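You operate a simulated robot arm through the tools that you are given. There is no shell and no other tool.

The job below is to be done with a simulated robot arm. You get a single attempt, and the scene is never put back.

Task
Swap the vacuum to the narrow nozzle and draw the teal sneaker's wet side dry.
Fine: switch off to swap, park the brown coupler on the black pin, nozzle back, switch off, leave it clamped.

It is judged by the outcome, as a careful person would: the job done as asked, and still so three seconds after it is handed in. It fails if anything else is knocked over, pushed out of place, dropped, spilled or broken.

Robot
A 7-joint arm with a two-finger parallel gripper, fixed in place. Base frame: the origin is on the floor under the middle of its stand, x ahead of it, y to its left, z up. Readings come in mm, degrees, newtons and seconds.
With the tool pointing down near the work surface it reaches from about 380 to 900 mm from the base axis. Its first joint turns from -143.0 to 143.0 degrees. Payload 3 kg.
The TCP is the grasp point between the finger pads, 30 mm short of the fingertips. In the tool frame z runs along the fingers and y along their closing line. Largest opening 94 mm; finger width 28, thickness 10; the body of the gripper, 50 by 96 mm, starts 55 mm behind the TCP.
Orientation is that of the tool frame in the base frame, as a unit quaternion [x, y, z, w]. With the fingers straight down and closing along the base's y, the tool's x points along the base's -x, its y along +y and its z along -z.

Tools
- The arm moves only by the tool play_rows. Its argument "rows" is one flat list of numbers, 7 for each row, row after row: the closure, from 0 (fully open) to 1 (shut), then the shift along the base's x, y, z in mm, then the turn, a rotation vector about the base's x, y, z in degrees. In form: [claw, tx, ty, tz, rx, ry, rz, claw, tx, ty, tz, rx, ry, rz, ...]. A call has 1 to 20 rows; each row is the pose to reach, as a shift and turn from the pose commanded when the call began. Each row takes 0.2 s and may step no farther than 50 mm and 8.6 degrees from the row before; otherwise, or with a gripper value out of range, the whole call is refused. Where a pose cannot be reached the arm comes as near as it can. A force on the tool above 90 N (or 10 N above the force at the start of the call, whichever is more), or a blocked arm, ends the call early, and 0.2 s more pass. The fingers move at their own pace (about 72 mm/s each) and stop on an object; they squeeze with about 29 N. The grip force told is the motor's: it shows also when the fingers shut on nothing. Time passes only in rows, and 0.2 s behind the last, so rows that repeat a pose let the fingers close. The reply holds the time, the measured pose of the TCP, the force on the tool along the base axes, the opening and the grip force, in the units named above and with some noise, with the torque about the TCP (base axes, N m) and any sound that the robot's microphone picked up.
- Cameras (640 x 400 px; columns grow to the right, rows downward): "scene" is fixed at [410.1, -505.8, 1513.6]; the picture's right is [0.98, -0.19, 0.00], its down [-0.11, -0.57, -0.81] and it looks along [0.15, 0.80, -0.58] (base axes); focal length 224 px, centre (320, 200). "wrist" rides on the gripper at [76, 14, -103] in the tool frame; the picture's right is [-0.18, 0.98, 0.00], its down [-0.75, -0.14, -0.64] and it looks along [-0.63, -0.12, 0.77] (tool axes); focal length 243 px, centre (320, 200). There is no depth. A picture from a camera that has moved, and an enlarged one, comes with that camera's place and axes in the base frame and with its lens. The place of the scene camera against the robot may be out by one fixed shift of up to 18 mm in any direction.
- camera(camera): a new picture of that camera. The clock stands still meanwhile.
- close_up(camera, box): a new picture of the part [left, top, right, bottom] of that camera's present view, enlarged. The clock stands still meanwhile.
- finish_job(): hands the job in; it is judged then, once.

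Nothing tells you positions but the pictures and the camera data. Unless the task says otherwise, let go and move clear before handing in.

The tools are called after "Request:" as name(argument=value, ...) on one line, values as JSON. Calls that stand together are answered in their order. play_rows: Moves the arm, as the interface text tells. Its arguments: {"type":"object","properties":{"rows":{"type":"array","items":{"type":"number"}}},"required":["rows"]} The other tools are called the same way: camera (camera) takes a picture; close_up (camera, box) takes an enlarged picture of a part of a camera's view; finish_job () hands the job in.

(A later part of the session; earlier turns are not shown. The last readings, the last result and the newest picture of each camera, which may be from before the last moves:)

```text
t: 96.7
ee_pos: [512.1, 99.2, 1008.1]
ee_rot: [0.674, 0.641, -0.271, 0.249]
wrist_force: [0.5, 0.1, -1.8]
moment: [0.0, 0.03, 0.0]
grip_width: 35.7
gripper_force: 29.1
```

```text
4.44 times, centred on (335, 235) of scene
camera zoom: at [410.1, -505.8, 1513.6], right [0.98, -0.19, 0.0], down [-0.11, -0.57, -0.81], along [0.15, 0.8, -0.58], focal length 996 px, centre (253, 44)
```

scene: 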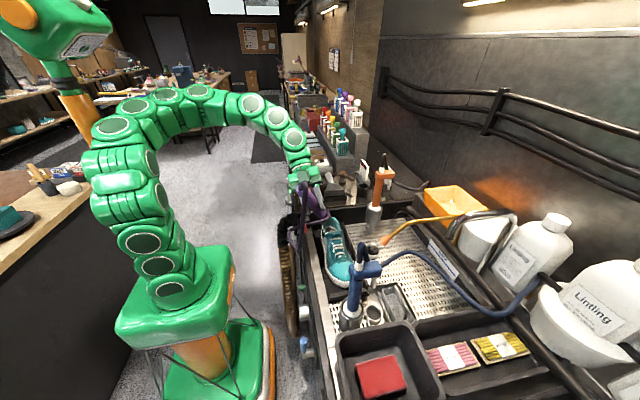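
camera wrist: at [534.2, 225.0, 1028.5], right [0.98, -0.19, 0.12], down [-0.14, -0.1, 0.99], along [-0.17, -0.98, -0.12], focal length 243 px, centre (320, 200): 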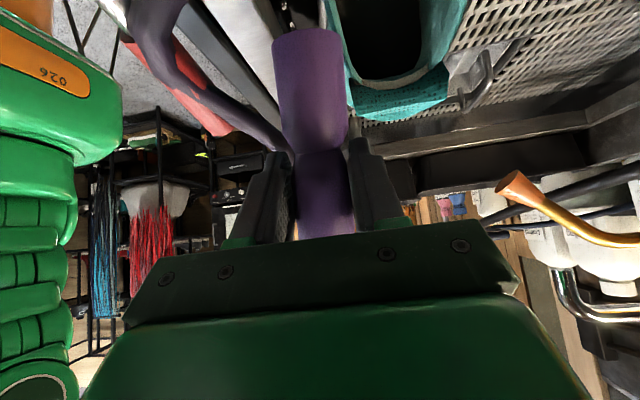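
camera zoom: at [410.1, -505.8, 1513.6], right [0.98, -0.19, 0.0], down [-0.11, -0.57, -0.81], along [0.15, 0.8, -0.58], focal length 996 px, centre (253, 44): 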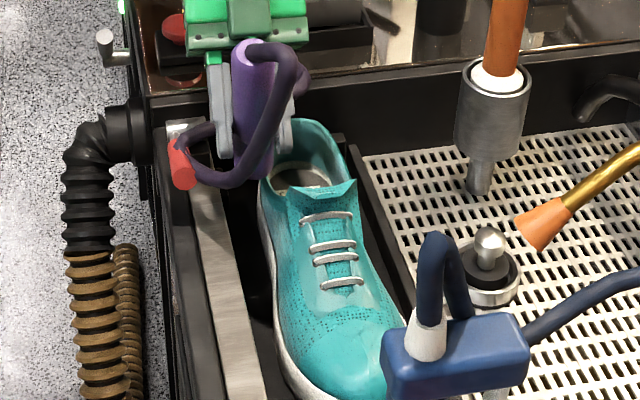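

The side is dry all over. I'll lift the nozzle clear, move outward to a roomy spot, and turn the wrist back to the orientation used for grasping.

Request:
play_rows(rows=[1, -3, 0, 25, 0, 0, 0, 1, -3, 0, 60, 0, 0, 0, 1, 0, 3, 100, 0, 0, 0, 1, 25, 10, 135, 0, 0, 0, 1, 60, 25, 160, 0, 0, 0, 1, 95, 45, 175, 0, 0, 0, 1, 118, 61, 178, 0, 0, 0])

Request:
camera(camera="scene")

Request:
close_up(camera="scene", box=[280, 120, 400, 210])

```text
t: 98.5
ee_pos: [639.2, 129.0, 1186.4]
ee_rot: [0.692, 0.62, -0.279, 0.241]
wrist_force: [-0.3, 0.1, -2.4]
moment: [-0.01, -0.01, 0.01]
grip_width: 35.2
gripper_force: 28.6
stopped in row 7: the arm was blocked; the commanded pose is now the measured one
```

```text
taken
```

scene: 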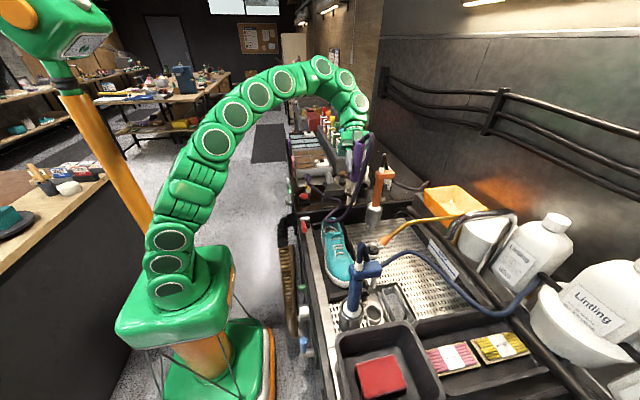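

```text
4.44 times, centred on (340, 165) of scene
camera zoom: at [410.1, -505.8, 1513.6], right [0.98, -0.19, 0.0], down [-0.11, -0.57, -0.81], along [0.15, 0.8, -0.58], focal length 996 px, centre (231, 356)
```

zoom: 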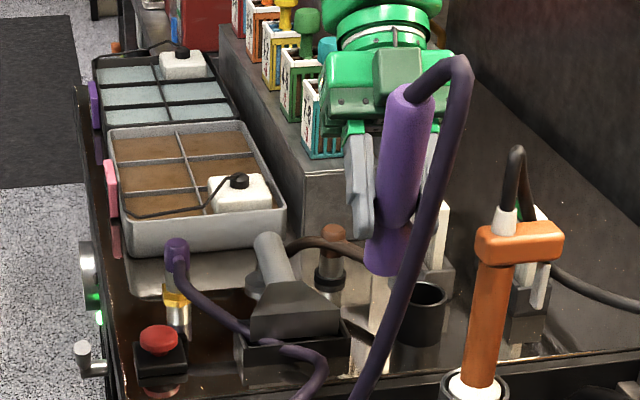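

The arm stopped at a joint limit here but the nozzle is vertical and safe. I'll start rotating back (+z), which should relieve it.

Request:
play_rows(rows=[1, 0, 5, 0, 0, 0, 8, 1, 0, 10, 0, 0, 0, 16, 1, 0, 15, 0, 0, 0, 24, 1, 0, 20, 0, 0, 0, 32])

Request:
camera(camera="scene")

```text
t: 99.5
ee_pos: [640.0, 149.5, 1183.7]
ee_rot: [0.492, 0.788, -0.201, 0.31]
wrist_force: [0.3, -0.2, -1.4]
moment: [0.0, 0.03, 0.02]
grip_width: 35.1
gripper_force: 29.5
```

```text
taken
```

scene: 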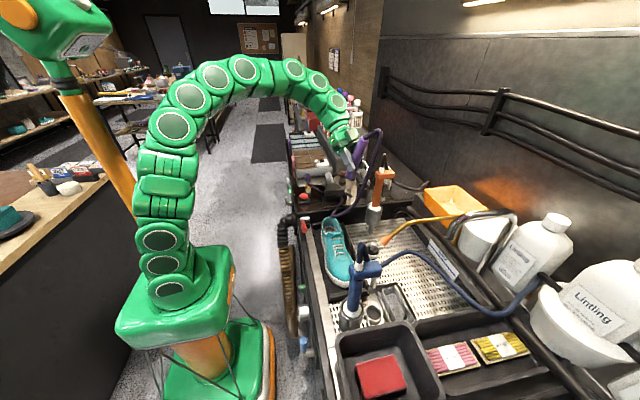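

Good, it's moving freely. I'll continue the rotation in steps.

Request:
play_rows(rows=[1, 0, 5, 0, 0, 0, 8, 1, 0, 10, 0, 0, 0, 16, 1, 0, 15, 0, 0, 0, 24, 1, 0, 20, 0, 0, 0, 32, 1, 0, 25, 0, 0, 0, 40])

Request:
play_rows(rows=[1, 0, 5, 0, 0, 0, 8, 1, 0, 10, 0, 0, 0, 16, 1, 0, 15, 0, 0, 0, 24, 1, 0, 20, 0, 0, 0, 32])

Request:
camera(camera="scene")

Request:
camera(camera="wrist")

```text
t: 100.7
ee_pos: [639.1, 175.7, 1185.8]
ee_rot: [0.194, 0.91, -0.083, 0.358]
wrist_force: [-0.1, 0.2, -1.5]
moment: [0.0, -0.02, 0.01]
grip_width: 35.3
gripper_force: 28.7
```

```text
t: 101.7
ee_pos: [639.7, 194.7, 1186.7]
ee_rot: [-0.065, 0.927, 0.02, 0.368]
wrist_force: [-0.1, -1.2, -1.9]
moment: [-0.03, 0.04, 0.03]
grip_width: 35.5
gripper_force: 28.9
```

```text
taken
```

scene: 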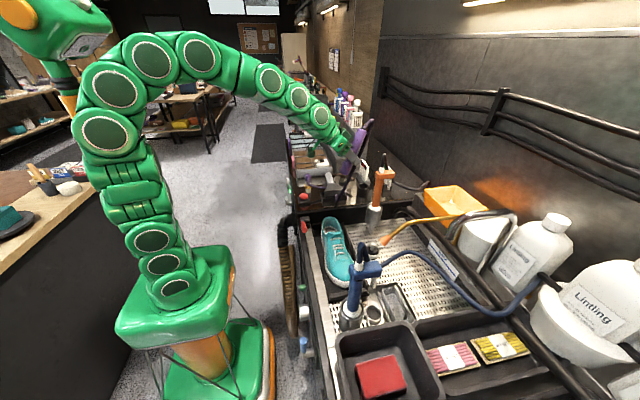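

```text
taken
camera wrist: at [513.7, 192.4, 1206.6], right [0.0, 0.99, 0.11], down [0.13, -0.11, 0.99], along [0.99, 0.01, -0.12], focal length 243 px, centre (320, 200)
```

wrist: 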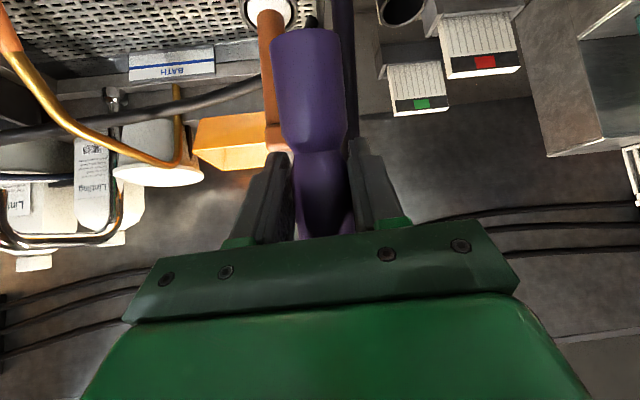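

Almost back. I'll finish the turn to 45° azimuth, then approach above the empty cup.

Request:
play_rows(rows=[1, 0, 5, 0, 0, 0, 7.5, 1, 0, 10, 0, 0, 0, 15, 1, 2, 15, 0, 0, 0, 22.5, 1, 5, 20, 0, 0, 0, 30, 1, 8, 25, 0, 0, 0, 37.5])

Request:
play_rows(rows=[1, 25, 23, 0, 0, 0, 0, 1, 50, 46, 0, 0, 0, 0, 1, 75, 69, 0, 0, 0, 0, 1, 95, 86, 0, 0, 0, 0])

Request:
camera(camera="wrist")

Request:
close_up(camera="scene", box=[300, 100, 420, 200])

```text
t: 102.9
ee_pos: [647.3, 219.4, 1185.0]
ee_rot: [-0.36, 0.857, 0.136, 0.342]
wrist_force: [0.1, 0.2, -2.0]
moment: [0.0, -0.01, 0.0]
grip_width: 35.4
gripper_force: 29.2
```

```text
t: 103.9
ee_pos: [743.5, 305.6, 1184.9]
ee_rot: [-0.358, 0.858, 0.136, 0.342]
wrist_force: [-0.4, -0.9, -0.9]
moment: [0.02, 0.02, 0.0]
grip_width: 35.3
gripper_force: 29.1
```

```text
taken
camera wrist: at [645.1, 227.0, 1206.0], right [-0.6, 0.79, 0.11], down [0.17, -0.01, 0.99], along [0.78, 0.61, -0.13], focal length 243 px, centre (320, 200)
```

wrist: 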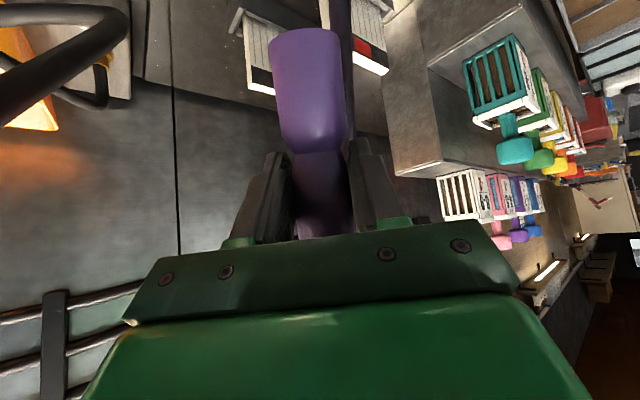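

```text
4.00 times, centred on (360, 150) of scene
camera zoom: at [410.1, -505.8, 1513.6], right [0.98, -0.19, 0.0], down [-0.11, -0.57, -0.81], along [0.15, 0.8, -0.58], focal length 897 px, centre (160, 400)
```

zoom: 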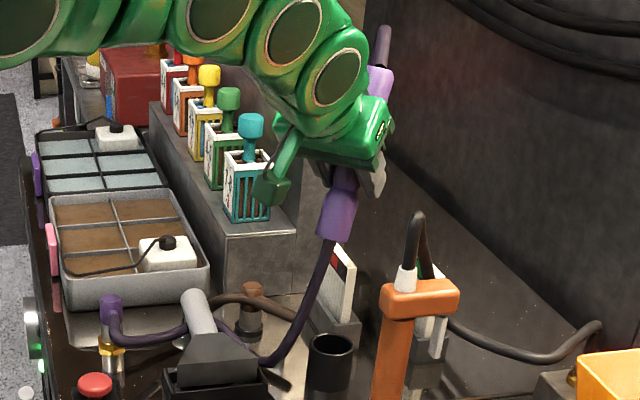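

The handle has slipped a little in my grip (tip now ~78 mm away and leaning ~16° back toward me). I'll rotate the wrist about 16° to make the nozzle vertical again before putting it in the cup.

Request:
play_rows(rows=[1, 3, 2, 0, 5.8, -5.35, 0, 1, 7, 5, 0, 11.63, -10.7, 0, 1, 7, 5, 0, 11.63, -10.7, 0])

Request:
camera(camera="wrist")

Request:
close_up(camera="scene", box=[330, 110, 410, 200])

```text
t: 104.7
ee_pos: [749.3, 311.5, 1186.1]
ee_rot: [-0.334, 0.804, 0.189, 0.454]
wrist_force: [-0.2, -0.4, -1.0]
moment: [0.0, -0.01, 0.02]
grip_width: 35.2
gripper_force: 28.4
```

```text
taken
camera wrist: at [650.7, 231.0, 1171.2], right [-0.63, 0.76, 0.16], down [-0.02, -0.22, 0.98], along [0.78, 0.61, 0.15], focal length 243 px, centre (320, 200)
```

wrist: 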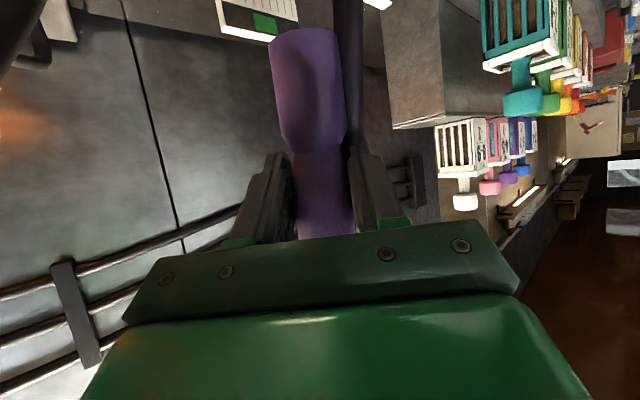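

```text
4.44 times, centred on (370, 155) of scene
camera zoom: at [410.1, -505.8, 1513.6], right [0.98, -0.19, 0.0], down [-0.11, -0.57, -0.81], along [0.15, 0.8, -0.58], focal length 996 px, centre (98, 400)
```

zoom: 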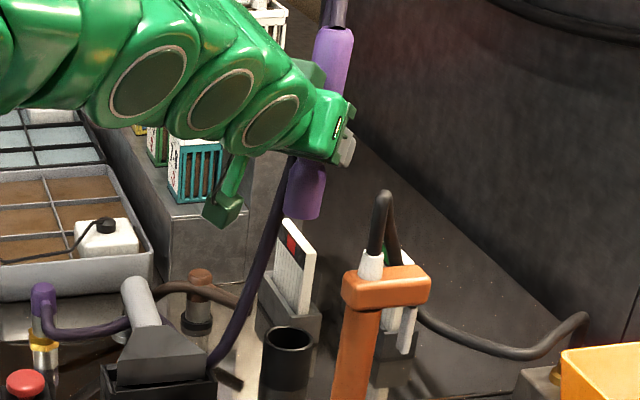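

The nozzle is vertical again and nearly over the cup. I'll lower to just above the rim and check the alignment in both views.

Request:
play_rows(rows=[1, 1, 0, -35, 0, 0, 0, 1, 1, 0, -70, 0, 0, 0, 1, 1, 0, -105, 0, 0, 0, 1, 1, 0, -122, 0, 0, 0])

Request:
camera(camera="wrist")

Request:
close_up(camera="scene", box=[350, 150, 390, 200])

Request:
close_up(camera="wrist", box=[240, 0, 380, 110])

```text
t: 105.7
ee_pos: [750.6, 310.9, 1063.4]
ee_rot: [-0.333, 0.804, 0.189, 0.455]
wrist_force: [0.0, 0.1, -1.2]
moment: [0.0, 0.04, 0.0]
grip_width: 35.5
gripper_force: 29.3
```

```text
taken
camera wrist: at [651.5, 231.2, 1049.1], right [-0.63, 0.76, 0.16], down [-0.01, -0.21, 0.98], along [0.78, 0.61, 0.15], focal length 243 px, centre (320, 200)
```

wrist: 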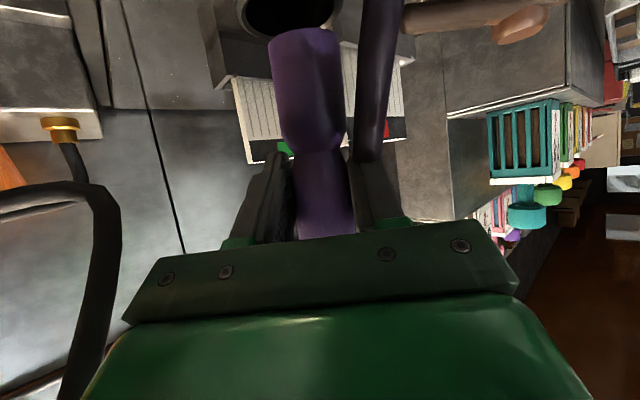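

```text
8.00 times, centred on (370, 175) of scene
camera zoom: at [410.1, -505.8, 1513.6], right [0.98, -0.19, 0.0], down [-0.11, -0.57, -0.81], along [0.15, 0.8, -0.58], focal length 1794 px, centre (-80, 400)
```

zoom: 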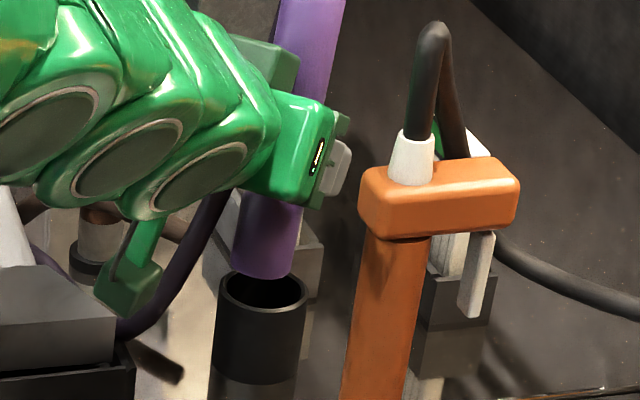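

```text
3.64 times, centred on (310, 55) of wrist
camera zoom: at [651.5, 231.2, 1049.1], right [-0.63, 0.76, 0.16], down [-0.01, -0.21, 0.98], along [0.78, 0.61, 0.15], focal length 882 px, centre (356, 727)
```

zoom: 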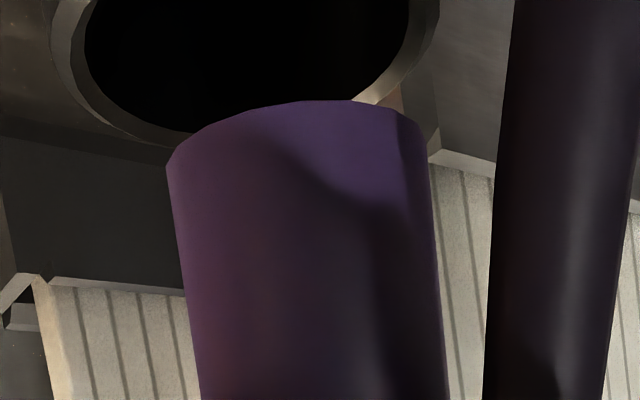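

Scene and wrist views suggest a shift of about (+1.3, −2) mm to centre it over the cup. I'll apply that and lower gently, checking force.

Request:
play_rows(rows=[1, 1.3, -2, 0, 0, 0, 0, 1, 1.3, -2, -10, 0, 0, 0, 1, 1.3, -2, -18, 0, 0, 0])

Request:
close_up(camera="scene", box=[355, 155, 385, 195])

Request:
close_up(camera="wrist", box=[240, 0, 380, 110])

```text
t: 106.5
ee_pos: [753.0, 309.8, 1044.7]
ee_rot: [-0.334, 0.804, 0.189, 0.455]
wrist_force: [-0.2, 0.1, -1.1]
moment: [0.0, -0.01, 0.02]
grip_width: 35.2
gripper_force: 29.5
```

```text
10.00 times, centred on (370, 175) of scene
camera zoom: at [410.1, -505.8, 1513.6], right [0.98, -0.19, 0.0], down [-0.11, -0.57, -0.81], along [0.15, 0.8, -0.58], focal length 2242 px, centre (-180, 450)
```

zoom: 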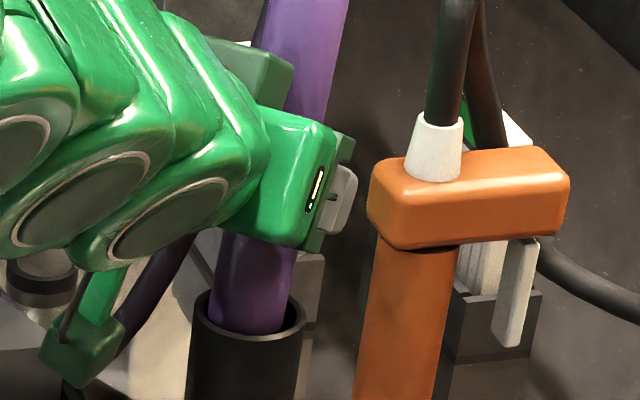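

```text
3.64 times, centred on (310, 55) of wrist
camera zoom: at [652.8, 229.4, 1031.0], right [-0.63, 0.76, 0.16], down [-0.02, -0.21, 0.98], along [0.78, 0.61, 0.15], focal length 882 px, centre (356, 727)
```

zoom: 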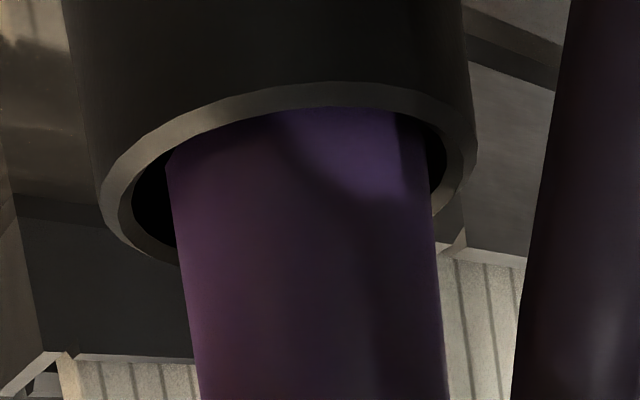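

The tip is entering the cup, slightly right of centre. I'll nudge 1 mm and continue lowering in stages.

Request:
play_rows(rows=[1, 1, -0.8, -5, 0, 0, 0, 1, 1, -0.8, -15, 0, 0, 0])

Request:
play_rows(rows=[1, 0, 0, -10, 0, 0, 0, 1, 0, 0, -20, 0, 0, 0])

Request:
close_up(camera="scene", box=[355, 155, 385, 195])

Request:
camera(camera="wrist")

```text
t: 107.1
ee_pos: [752.9, 308.0, 1029.1]
ee_rot: [-0.333, 0.804, 0.188, 0.455]
wrist_force: [-0.6, -0.3, -0.6]
moment: [0.01, -0.03, 0.02]
grip_width: 35.4
gripper_force: 28.6
```

```text
t: 107.7
ee_pos: [752.8, 308.7, 1010.6]
ee_rot: [-0.334, 0.804, 0.189, 0.455]
wrist_force: [-0.7, 0.4, -1.2]
moment: [-0.03, -0.04, 0.02]
grip_width: 35.2
gripper_force: 29.2
```

```text
10.00 times, centred on (370, 175) of scene
camera zoom: at [410.1, -505.8, 1513.6], right [0.98, -0.19, 0.0], down [-0.11, -0.57, -0.81], along [0.15, 0.8, -0.58], focal length 2242 px, centre (-180, 450)
```

zoom: 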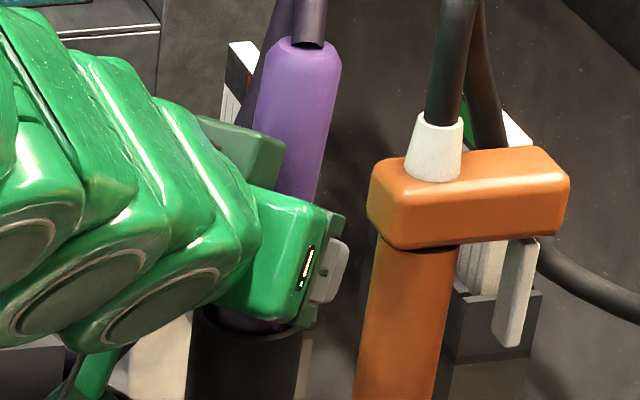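

```text
taken
camera wrist: at [653.3, 228.6, 996.1], right [-0.63, 0.76, 0.16], down [-0.01, -0.21, 0.98], along [0.78, 0.61, 0.15], focal length 243 px, centre (320, 200)
```

wrist: 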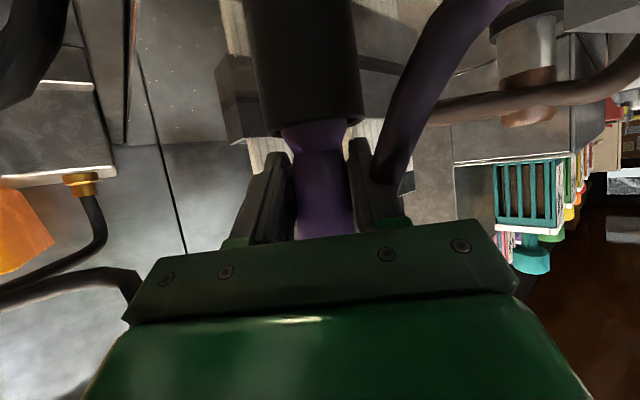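

The nozzle is well inside the cup. I'll lower the last ~10 mm until it touches bottom.

Request:
play_rows(rows=[1, 0, 0, -4, 0, 0, 0, 1, 0, 0, -8, 0, 0, 0])

Request:
play_rows(rows=[1, 0, 0, -2, 0, 0, 0, 1, 0, 0, -4, 0, 0, 0])

```text
t: 108.3
ee_pos: [752.8, 309.1, 1006.6]
ee_rot: [-0.332, 0.802, 0.188, 0.459]
wrist_force: [1.0, 14.9, 45.9]
moment: [1.65, 0.2, 0.29]
grip_width: 35.2
gripper_force: 28.9
```

```text
t: 108.8
ee_pos: [754.0, 308.4, 1004.7]
ee_rot: [-0.333, 0.802, 0.189, 0.46]
wrist_force: [3.6, 7.4, 10.9]
moment: [0.54, 0.08, 0.1]
grip_width: 35.3
gripper_force: 29.0
stopped in row 2: the force on the tool passed its limit at 95 N (the readings are from after the stop); the commanded pose is now the measured one
```

Contact at the cup floor. I'll check that it's standing straight before releasing.

Request:
close_up(camera="scene", box=[350, 145, 390, 200])

Request:
close_up(camera="wrist", box=[220, 60, 420, 240])

```text
7.27 times, centred on (370, 172) of scene
camera zoom: at [410.1, -505.8, 1513.6], right [0.98, -0.19, 0.0], down [-0.11, -0.57, -0.81], along [0.15, 0.8, -0.58], focal length 1631 px, centre (-44, 400)
```

zoom: 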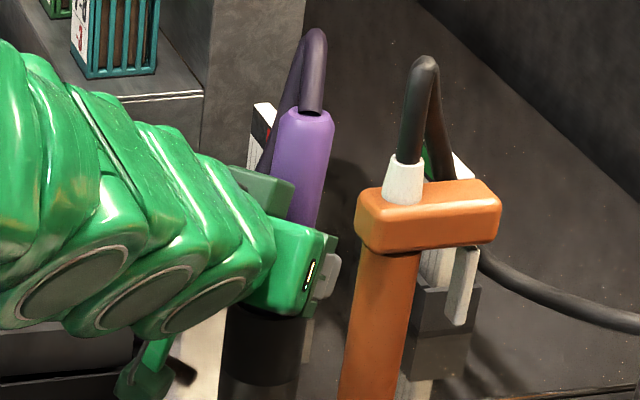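

```text
2.22 times, centred on (320, 150) of wrist
camera zoom: at [654.5, 229.6, 989.8], right [-0.63, 0.76, 0.16], down [-0.02, -0.22, 0.98], along [0.78, 0.61, 0.16], focal length 539 px, centre (320, 311)
```

zoom: 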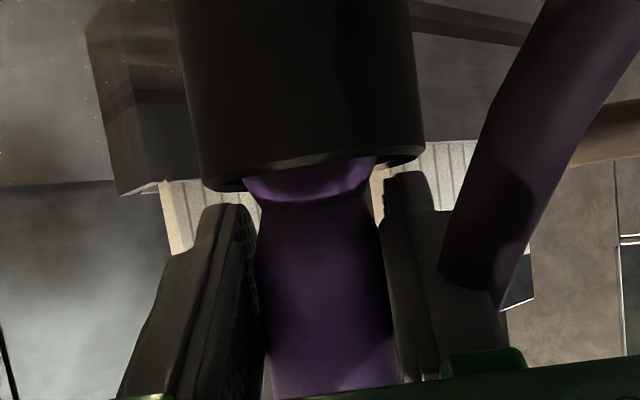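

It stands properly in the cup. I'll open the fingers and back straight out along the tool axis.

Request:
play_rows(rows=[0.43, 0, 0, 0, 0, 0, 0, 0.43, 0, 0, 0, 0, 0, 0, 0.43, 0, 0, 0, 0, 0, 0])

Request:
close_up(camera="wrist", box=[220, 60, 420, 240])

```text
t: 109.6
ee_pos: [753.3, 309.3, 1004.3]
ee_rot: [-0.332, 0.802, 0.189, 0.459]
wrist_force: [-0.3, 0.3, 0.6]
moment: [0.02, -0.02, -0.02]
grip_width: 53.5
gripper_force: 0.1
```

```text
2.22 times, centred on (320, 150) of wrist
camera zoom: at [654.5, 229.1, 989.2], right [-0.63, 0.76, 0.16], down [-0.02, -0.22, 0.98], along [0.78, 0.61, 0.15], focal length 539 px, centre (320, 311)
```

zoom: 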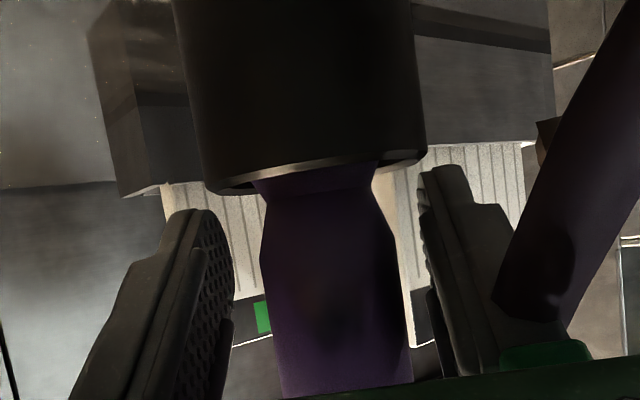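

It settled in the cup. Backing out along the tool axis now.

Request:
play_rows(rows=[0.43, -12, -12, 10, 0, 0, 0, 0.43, -27, -27, 23, 0, 0, 0, 0.43, -45, -45, 39, 0, 0, 0, 0.43, -60, -60, 60, 0, 0, 0, 0.43, -75, -75, 95, 0, 0, 0, 0.43, -85, -85, 135, 0, 0, 0])

Request:
camera(camera="wrist")

Request:
close_up(camera="scene", box=[290, 120, 410, 210])

```text
t: 111.0
ee_pos: [668.2, 222.7, 1141.5]
ee_rot: [-0.332, 0.802, 0.188, 0.46]
wrist_force: [0.3, 0.6, -0.3]
moment: [-0.02, -0.02, -0.01]
grip_width: 53.6
gripper_force: 0.0
```

```text
taken
camera wrist: at [570.2, 143.4, 1125.8], right [-0.63, 0.76, 0.15], down [-0.02, -0.22, 0.98], along [0.78, 0.61, 0.16], focal length 243 px, centre (320, 200)
```

wrist: 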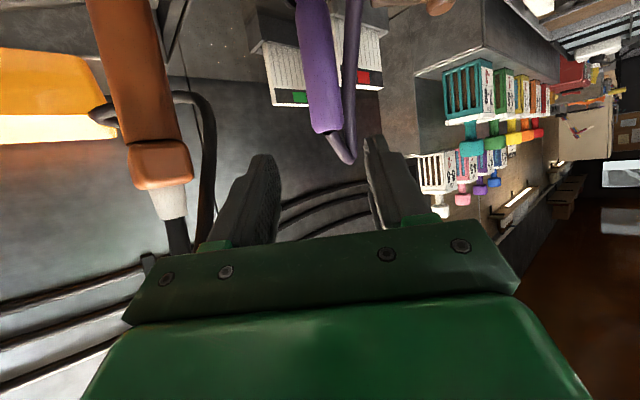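

```text
4.44 times, centred on (350, 165) of scene
camera zoom: at [410.1, -505.8, 1513.6], right [0.98, -0.19, 0.0], down [-0.11, -0.57, -0.81], along [0.15, 0.8, -0.58], focal length 996 px, centre (187, 356)
```

zoom: 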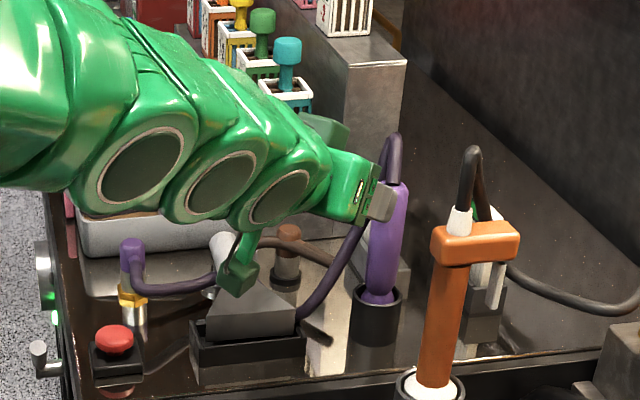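

The purple nozzle stands in its cup again. Next I'll straighten the tool to vertical and look at the tipped grey nozzle from above.

Request:
play_rows(rows=[0.2, -10, 0, 12, -2.578, 6.2, -4.556, 0.2, -20, 0, 24, -5.156, 12.4, -9.11, 0.2, -30, 0, 36, -7.73, 18.6, -13.67, 0.2, -42, 0, 48, -10.3, 24.8, -18.2, 0.2, -54, 0, 60, -12.9, 31, -22.8, 0.2, -66, 2, 70, -15.5, 37.2, -27.3, 0.2, -80, 5, 80, -18.05, 43.4, -31.9, 0.2, -95, 8, 90, -20.6, 49.6, -36.4, 0.2, -110, 12, 95, -23.2, 55.8, -41])

Request:
camera(camera="wrist")

Request:
camera(camera="scene")

```text
t: 113.0
ee_pos: [559.1, 236.9, 1235.3]
ee_rot: [0.001, 1.0, -0.003, 0.004]
wrist_force: [0.2, -0.1, 0.4]
moment: [0.04, 0.02, 0.01]
grip_width: 75.1
gripper_force: 0.1
```

```text
taken
camera wrist: at [482.5, 251.1, 1335.6], right [0.18, 0.98, -0.01], down [0.75, -0.14, 0.65], along [0.64, -0.12, -0.76], focal length 243 px, centre (320, 200)
```

wrist: 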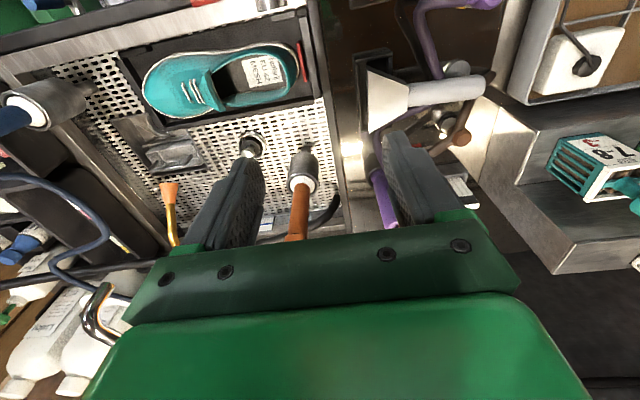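

```text
taken
```

scene: 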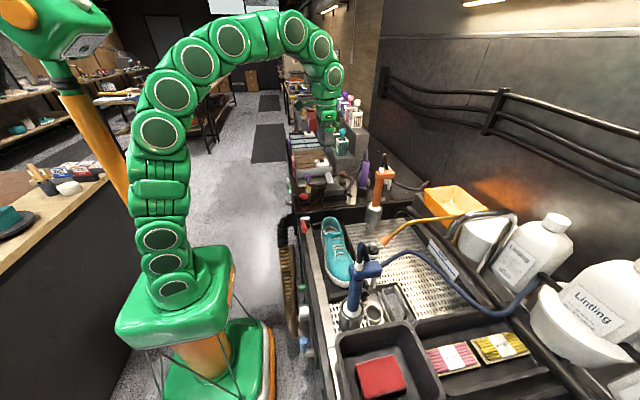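

Good view. I'll zoom on the grey nozzle in its stand, and on the shoe's robot-facing side.

Request:
close_up(camera="wrist", box=[330, 30, 510, 150])

Request:
close_up(camera="wrist", box=[120, 20, 310, 140])

```text
3.33 times, centred on (420, 90) of wrist
camera zoom: at [482.5, 251.1, 1335.6], right [0.18, 0.98, -0.01], down [0.75, -0.14, 0.65], along [0.64, -0.12, -0.76], focal length 809 px, centre (-13, 567)
```

zoom: 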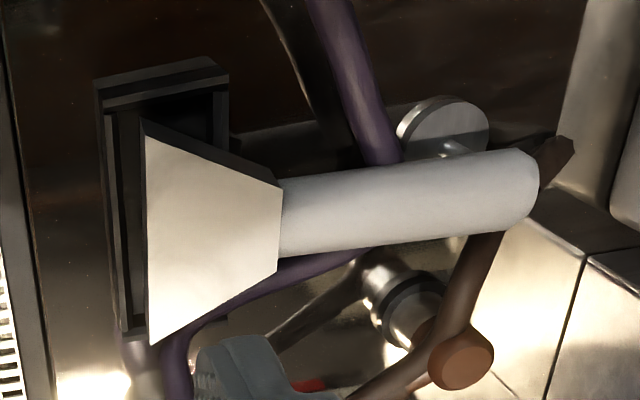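

```text
3.33 times, centred on (215, 80) of wrist
camera zoom: at [482.5, 251.1, 1335.6], right [0.18, 0.98, -0.01], down [0.75, -0.14, 0.65], along [0.64, -0.12, -0.76], focal length 809 px, centre (670, 600)
```

zoom: 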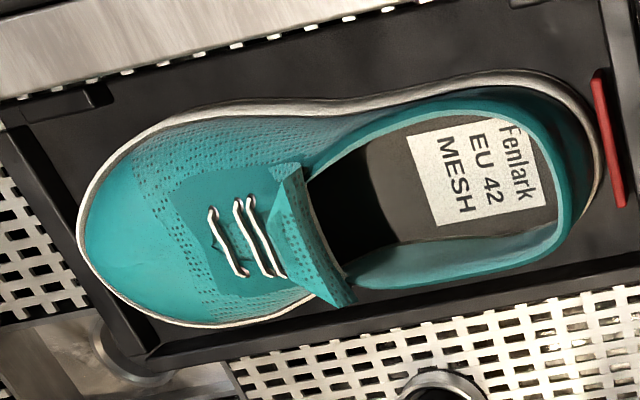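

The shoe looks dry except the heel corner near the red pad, which seems darker. I'll zoom there.

Request:
close_up(camera="wrist", box=[220, 30, 310, 100])

Request:
close_up(camera="scene", box=[315, 205, 350, 245])

```text
5.71 times, centred on (265, 65) of wrist
camera zoom: at [482.5, 251.1, 1335.6], right [0.18, 0.98, -0.01], down [0.75, -0.14, 0.65], along [0.64, -0.12, -0.76], focal length 1386 px, centre (634, 971)
```

zoom: 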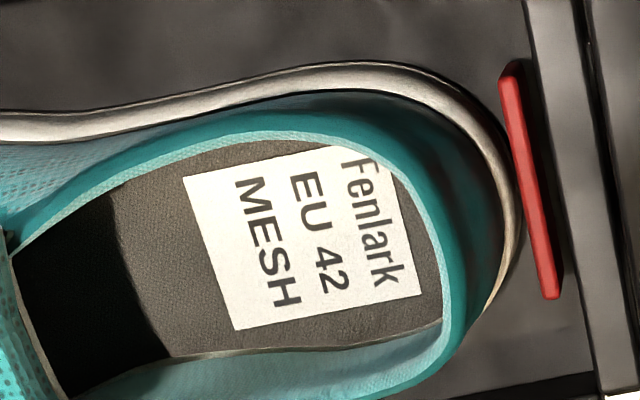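

```text
10.00 times, centred on (332, 225) of scene
camera zoom: at [410.1, -505.8, 1513.6], right [0.98, -0.19, 0.0], down [-0.11, -0.57, -0.81], along [0.15, 0.8, -0.58], focal length 2242 px, centre (195, -50)
```

zoom: 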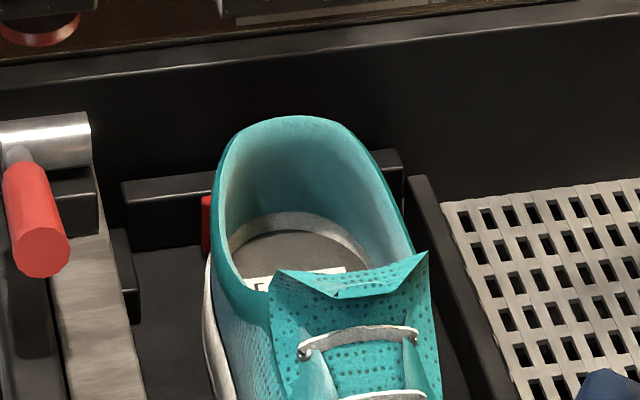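

The heel corner is hard to judge from here. I'll view the shoe's robot-facing side from the robot side with the empty gripper.

Request:
play_rows(rows=[0.2, -40, -10, 0, 0, 0, 0, 0.2, -80, -20, -10, 0, 0, 0, 0.2, -115, -30, -40, 0, 0, 0, 0.2, -135, -37, -80, 0, 0, 0, 0.2, -140, -37, -115, 0, 0, 0])

Request:
camera(camera="wrist")

Request:
close_up(camera="wrist", box=[140, 60, 340, 200])

```text
t: 114.2
ee_pos: [418.6, 197.5, 1119.1]
ee_rot: [-0.001, 1.0, -0.003, 0.004]
wrist_force: [-0.3, -0.6, 1.0]
moment: [0.02, -0.02, -0.01]
grip_width: 75.0
gripper_force: 0.0
```

```text
taken
camera wrist: at [342.1, 212.7, 1219.2], right [0.18, 0.98, 0.0], down [0.75, -0.14, 0.65], along [0.64, -0.12, -0.76], focal length 243 px, centre (320, 200)
```

wrist: 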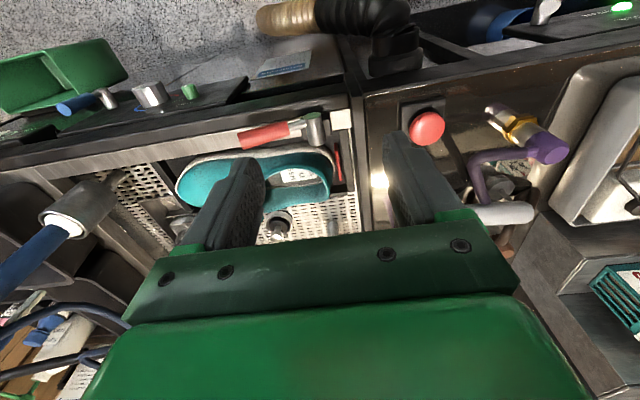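

```text
2.86 times, centred on (240, 130) of wrist
camera zoom: at [342.1, 212.7, 1219.2], right [0.18, 0.98, 0.0], down [0.75, -0.14, 0.65], along [0.64, -0.12, -0.76], focal length 693 px, centre (549, 400)
```

zoom: 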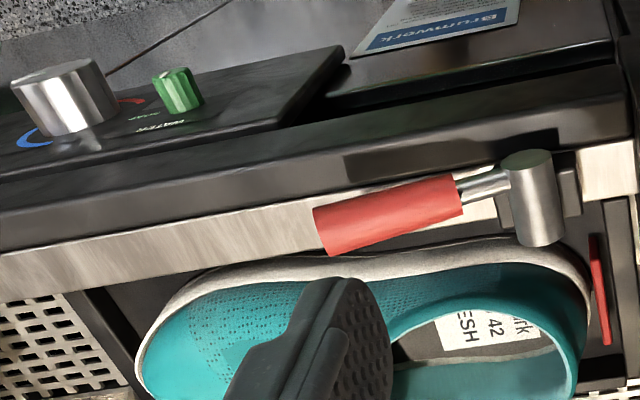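

Request:
close_up(camera="wrist", box=[250, 130, 350, 190])

Request:
close_up(camera="wrist", box=[170, 135, 260, 195])

```text
6.40 times, centred on (300, 160) of wrist
camera zoom: at [342.1, 212.7, 1219.2], right [0.18, 0.98, 0.0], down [0.75, -0.14, 0.65], along [0.64, -0.12, -0.76], focal length 1553 px, centre (448, 456)
```

zoom: 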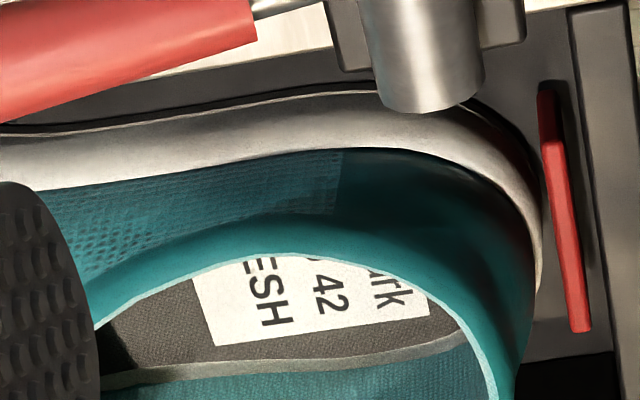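

```text
6.67 times, centred on (215, 165) of wrist
camera zoom: at [342.1, 212.7, 1219.2], right [0.18, 0.98, 0.0], down [0.75, -0.14, 0.65], along [0.64, -0.12, -0.76], focal length 1618 px, centre (1020, 433)
```

zoom: 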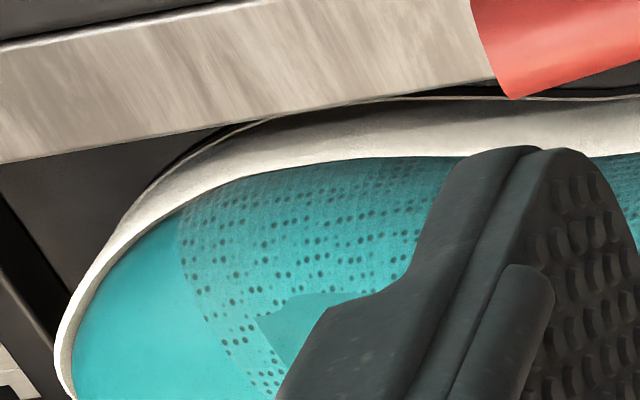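

The side looks dry and matte all along. Now to fix the grey wide nozzle: it lies along +y at x≈627 (handle y≈360–465, z≈957), with its stand centred at about (612, 310). I'll turn the gripper +90° and move above it.

Request:
play_rows(rows=[0.3, 0, 5, 25, 0, 0, 8.2, 0.3, 5, 10, 50, 0, 0, 16.4, 0.3, 15, 20, 75, 0, 0, 24.6, 0.3, 30, 35, 90, 0, 0, 32.8, 0.3, 50, 55, 95, 0, 0, 41, 0.3, 72, 75, 95, 0, 0, 49.2, 0.3, 95, 95, 95, 0, 0, 57.4, 0.3, 118, 115, 95, 0, 0, 65.6, 0.3, 140, 135, 95, 0, 0, 73.8, 0.3, 160, 150, 95, 0, 0, 82, 0.3, 175, 160, 95, 0, 0, 90])

Request:
camera(camera="wrist")

Request:
close_up(camera="scene", box=[280, 110, 400, 200])

```text
t: 116.6
ee_pos: [594.4, 358.9, 1215.2]
ee_rot: [0.708, -0.706, -0.002, -0.004]
wrist_force: [0.2, 0.2, 0.0]
moment: [0.0, 0.0, -0.03]
grip_width: 65.7
gripper_force: 0.1
```

```text
taken
camera wrist: at [580.5, 282.0, 1314.6], right [-0.98, 0.18, 0.0], down [0.14, 0.75, 0.65], along [0.12, 0.64, -0.76], focal length 243 px, centre (320, 200)
```

wrist: 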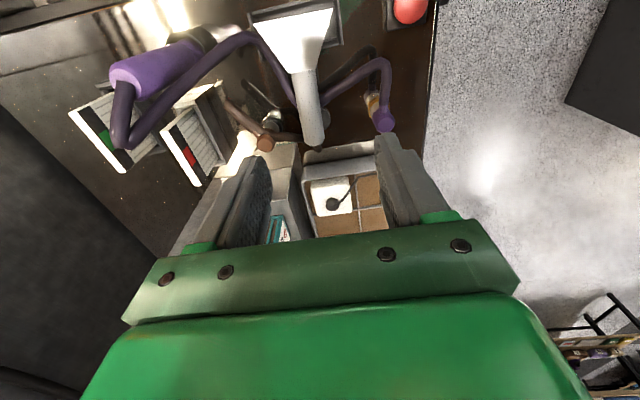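

```text
4.44 times, centred on (340, 155) of scene
camera zoom: at [410.1, -505.8, 1513.6], right [0.98, -0.19, 0.0], down [-0.11, -0.57, -0.81], along [0.15, 0.8, -0.58], focal length 996 px, centre (231, 400)
```

zoom: 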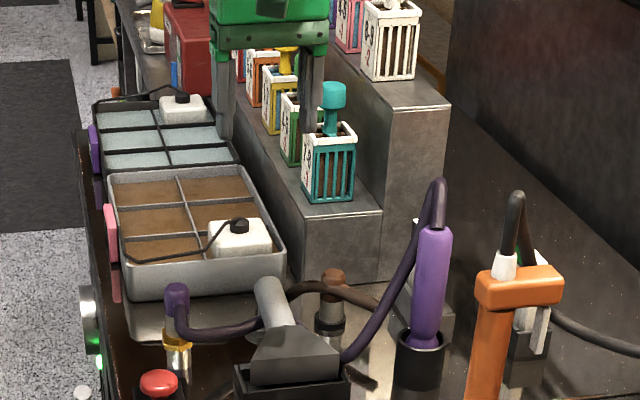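

I can see the grey nozzle lying toward the tray. I'll zoom to measure its handle.

Request:
close_up(camera="wrist", box=[230, 0, 400, 160])

```text
2.50 times, centred on (315, 80) of wrist
camera zoom: at [580.5, 282.0, 1314.6], right [-0.98, 0.18, 0.0], down [0.14, 0.75, 0.65], along [0.12, 0.64, -0.76], focal length 606 px, centre (332, 500)
```

zoom: 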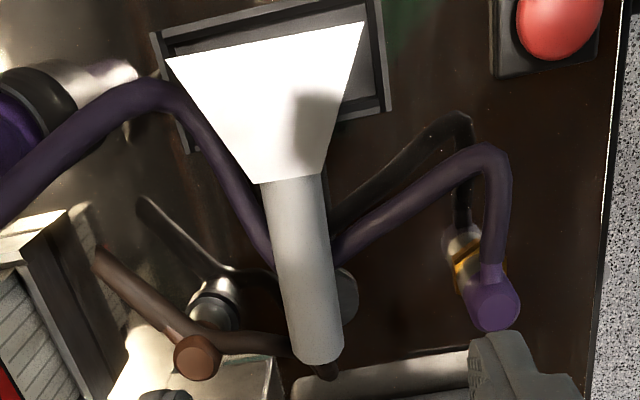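

From both views the handle axis is at about (618, 400, 978), resting on the chrome pin; the stand is centred near (613, 309). I'll tilt the tool 25° and come to a pre-grasp point above the handle.

Request:
play_rows(rows=[0.45, 6, 19, -20, -6.25, 0, 0, 0.45, 12, 38, -42, -12.5, 0, 0, 0.45, 18, 57, -64, -18.75, 0, 0, 0.45, 23.6, 75, -85, -25, 0, 0, 0.45, 23.6, 75, -125, -25, 0, 0, 0.45, 23.6, 75, -150, -25, 0, 0])

Request:
camera(camera="wrist")

Request:
close_up(camera="scene", box=[300, 120, 380, 190])

```text
t: 118.0
ee_pos: [617.6, 435.8, 1065.0]
ee_rot: [-0.691, 0.691, -0.151, -0.149]
wrist_force: [-0.6, -0.2, 0.0]
moment: [0.0, -0.02, 0.0]
grip_width: 51.8
gripper_force: 0.0
out of reach, approached as far as the arm can: row 3, 4, 5
```

```text
taken
camera wrist: at [603.4, 408.1, 1187.6], right [-0.98, 0.17, -0.08], down [0.14, 0.95, 0.27], along [0.12, 0.26, -0.96], focal length 243 px, centre (320, 200)
```

wrist: 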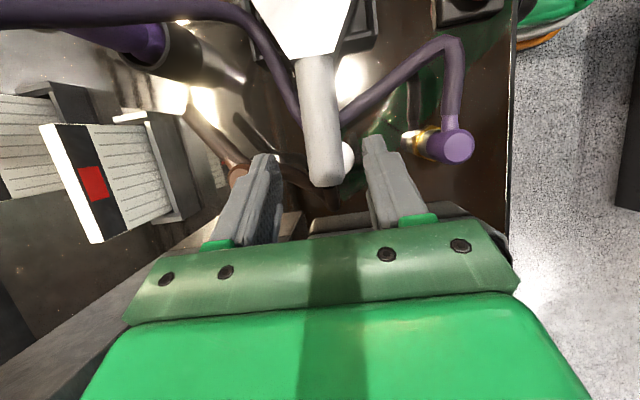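

```text
5.71 times, centred on (340, 155) of scene
camera zoom: at [410.1, -505.8, 1513.6], right [0.98, -0.19, 0.0], down [-0.11, -0.57, -0.81], along [0.15, 0.8, -0.58], focal length 1281 px, centre (206, 457)
```

zoom: 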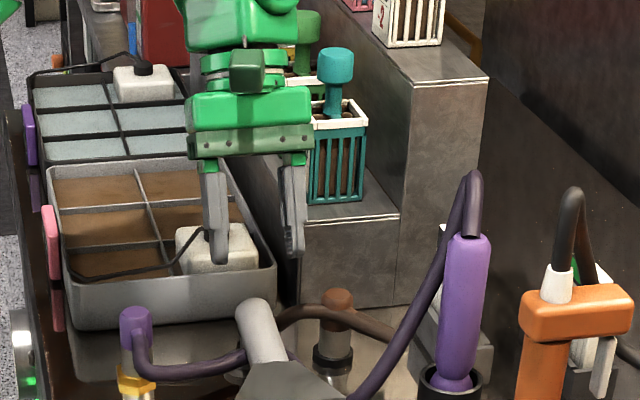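

The handle is between the fingers. I'll go down along the tool axis to grasp at (620, 398, ~980).

Request:
play_rows(rows=[0.45, 1, -13, -29, 0, 0, 0, 0.45, 2, -26, -58, 0, 0, 0, 0.45, 2, -37, -83, 0, 0, 0])

Request:
camera(camera="wrist")

Request:
close_up(camera="scene", box=[310, 140, 370, 200])

```text
t: 118.8
ee_pos: [618.3, 396.4, 981.4]
ee_rot: [0.691, -0.691, 0.151, 0.148]
wrist_force: [0.4, -0.6, -0.2]
moment: [0.03, 0.0, -0.04]
grip_width: 51.7
gripper_force: 0.1
```

```text
taken
camera wrist: at [605.1, 370.0, 1104.4], right [-0.98, 0.16, -0.08], down [0.14, 0.95, 0.27], along [0.12, 0.26, -0.96], focal length 243 px, centre (320, 200)
```

wrist: 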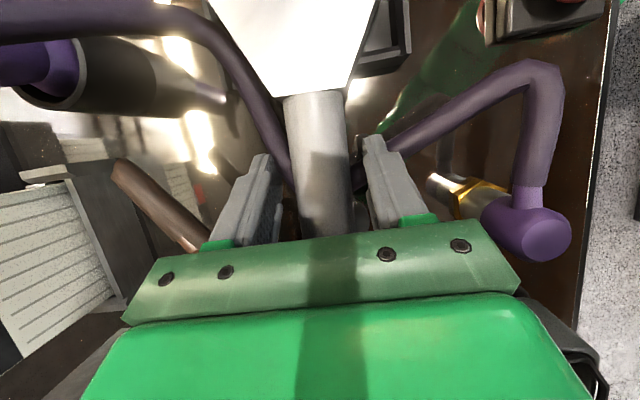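

```text
6.67 times, centred on (340, 170) of scene
camera zoom: at [410.1, -505.8, 1513.6], right [0.98, -0.19, 0.0], down [-0.11, -0.57, -0.81], along [0.15, 0.8, -0.58], focal length 1495 px, centre (187, 400)
```

zoom: 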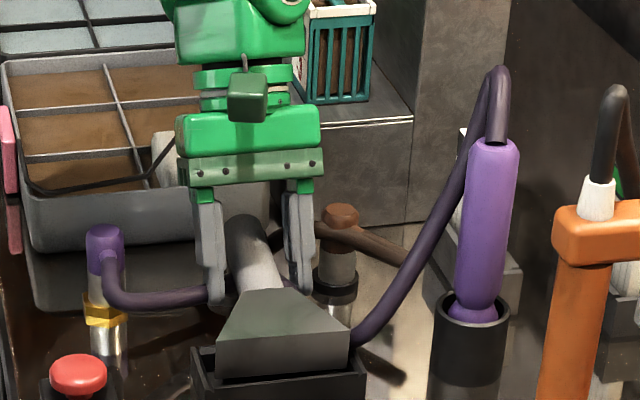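

The handle is between the fingers at the right depth. Closing and lifting gently.

Request:
play_rows(rows=[1, 0, 0, 0, 0, 0, 0, 1, 0, 0, 0, 0, 0, 0, 1, 0, 0, 0, 0, 0, 0])

Request:
play_rows(rows=[1, 0, 0, 10, 0, 0, 0, 1, 0, 0, 25, 0, 0, 0, 1, 0, 0, 45, 0, 0, 0])

Request:
camera(camera="wrist")

Request:
close_up(camera="scene", box=[310, 130, 370, 200])

```text
t: 119.6
ee_pos: [620.5, 396.5, 981.7]
ee_rot: [0.691, -0.691, 0.151, 0.149]
wrist_force: [-0.7, 0.2, 0.3]
moment: [0.1, 0.02, -0.05]
grip_width: 34.8
gripper_force: 29.3
```

```text
t: 120.4
ee_pos: [619.6, 396.2, 1025.4]
ee_rot: [0.691, -0.691, 0.152, 0.148]
wrist_force: [0.1, 0.2, -1.3]
moment: [0.12, 0.01, 0.01]
grip_width: 35.0
gripper_force: 29.6
```

```text
taken
camera wrist: at [605.1, 370.0, 1149.7], right [-0.98, 0.16, -0.08], down [0.14, 0.95, 0.27], along [0.12, 0.26, -0.96], focal length 243 px, centre (320, 200)
```

wrist: 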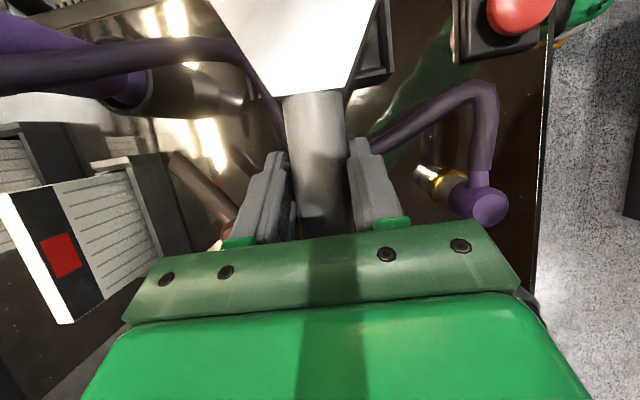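

```text
5.71 times, centred on (340, 165) of scene
camera zoom: at [410.1, -505.8, 1513.6], right [0.98, -0.19, 0.0], down [-0.11, -0.57, -0.81], along [0.15, 0.8, -0.58], focal length 1281 px, centre (206, 400)
```

zoom: 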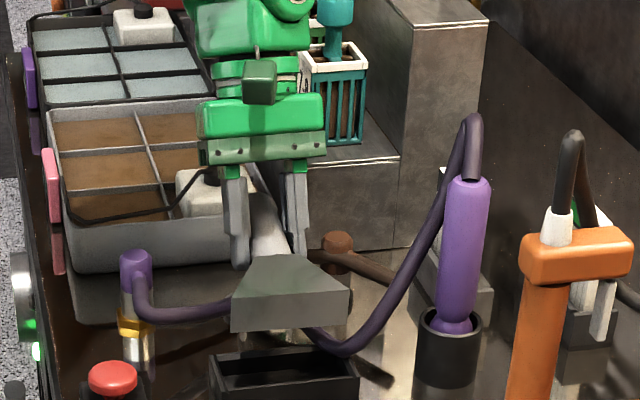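

Gripped and free of the stand. I'll raise it and gradually rotate it upright (handle up, mouth down), moving over the stand.

Request:
play_rows(rows=[1, 0, -5, 20, 8, 0, 0, 1, 0, -15, 40, 16, 0, 0, 1, -1, -25, 55, 24, 0, 0, 1, -2, -35, 65, 32, 0, 0, 1, -3, -45, 72, 40, 0, 0])

Request:
camera(camera="wrist")

Request:
close_up(camera="scene", box=[300, 110, 380, 200])

```text
t: 121.6
ee_pos: [615.9, 351.4, 1099.4]
ee_rot: [0.701, -0.7, -0.095, -0.097]
wrist_force: [-0.1, 0.1, -2.6]
moment: [0.09, -0.01, 0.01]
grip_width: 35.0
gripper_force: 29.1
```

```text
taken
camera wrist: at [602.5, 250.7, 1175.4], right [-0.98, 0.18, 0.05], down [0.14, 0.55, 0.82], along [0.12, 0.81, -0.57], focal length 243 px, centre (320, 200)
```

wrist: 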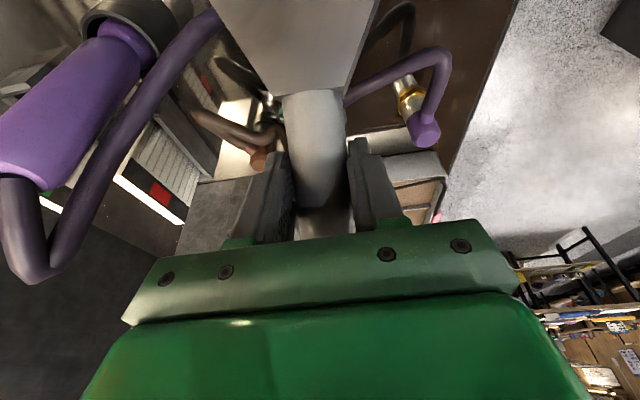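

```text
4.44 times, centred on (340, 155) of scene
camera zoom: at [410.1, -505.8, 1513.6], right [0.98, -0.19, 0.0], down [-0.11, -0.57, -0.81], along [0.15, 0.8, -0.58], focal length 996 px, centre (231, 400)
```

zoom: 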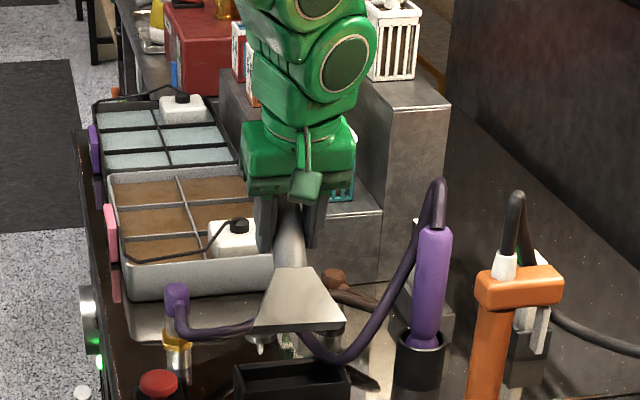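

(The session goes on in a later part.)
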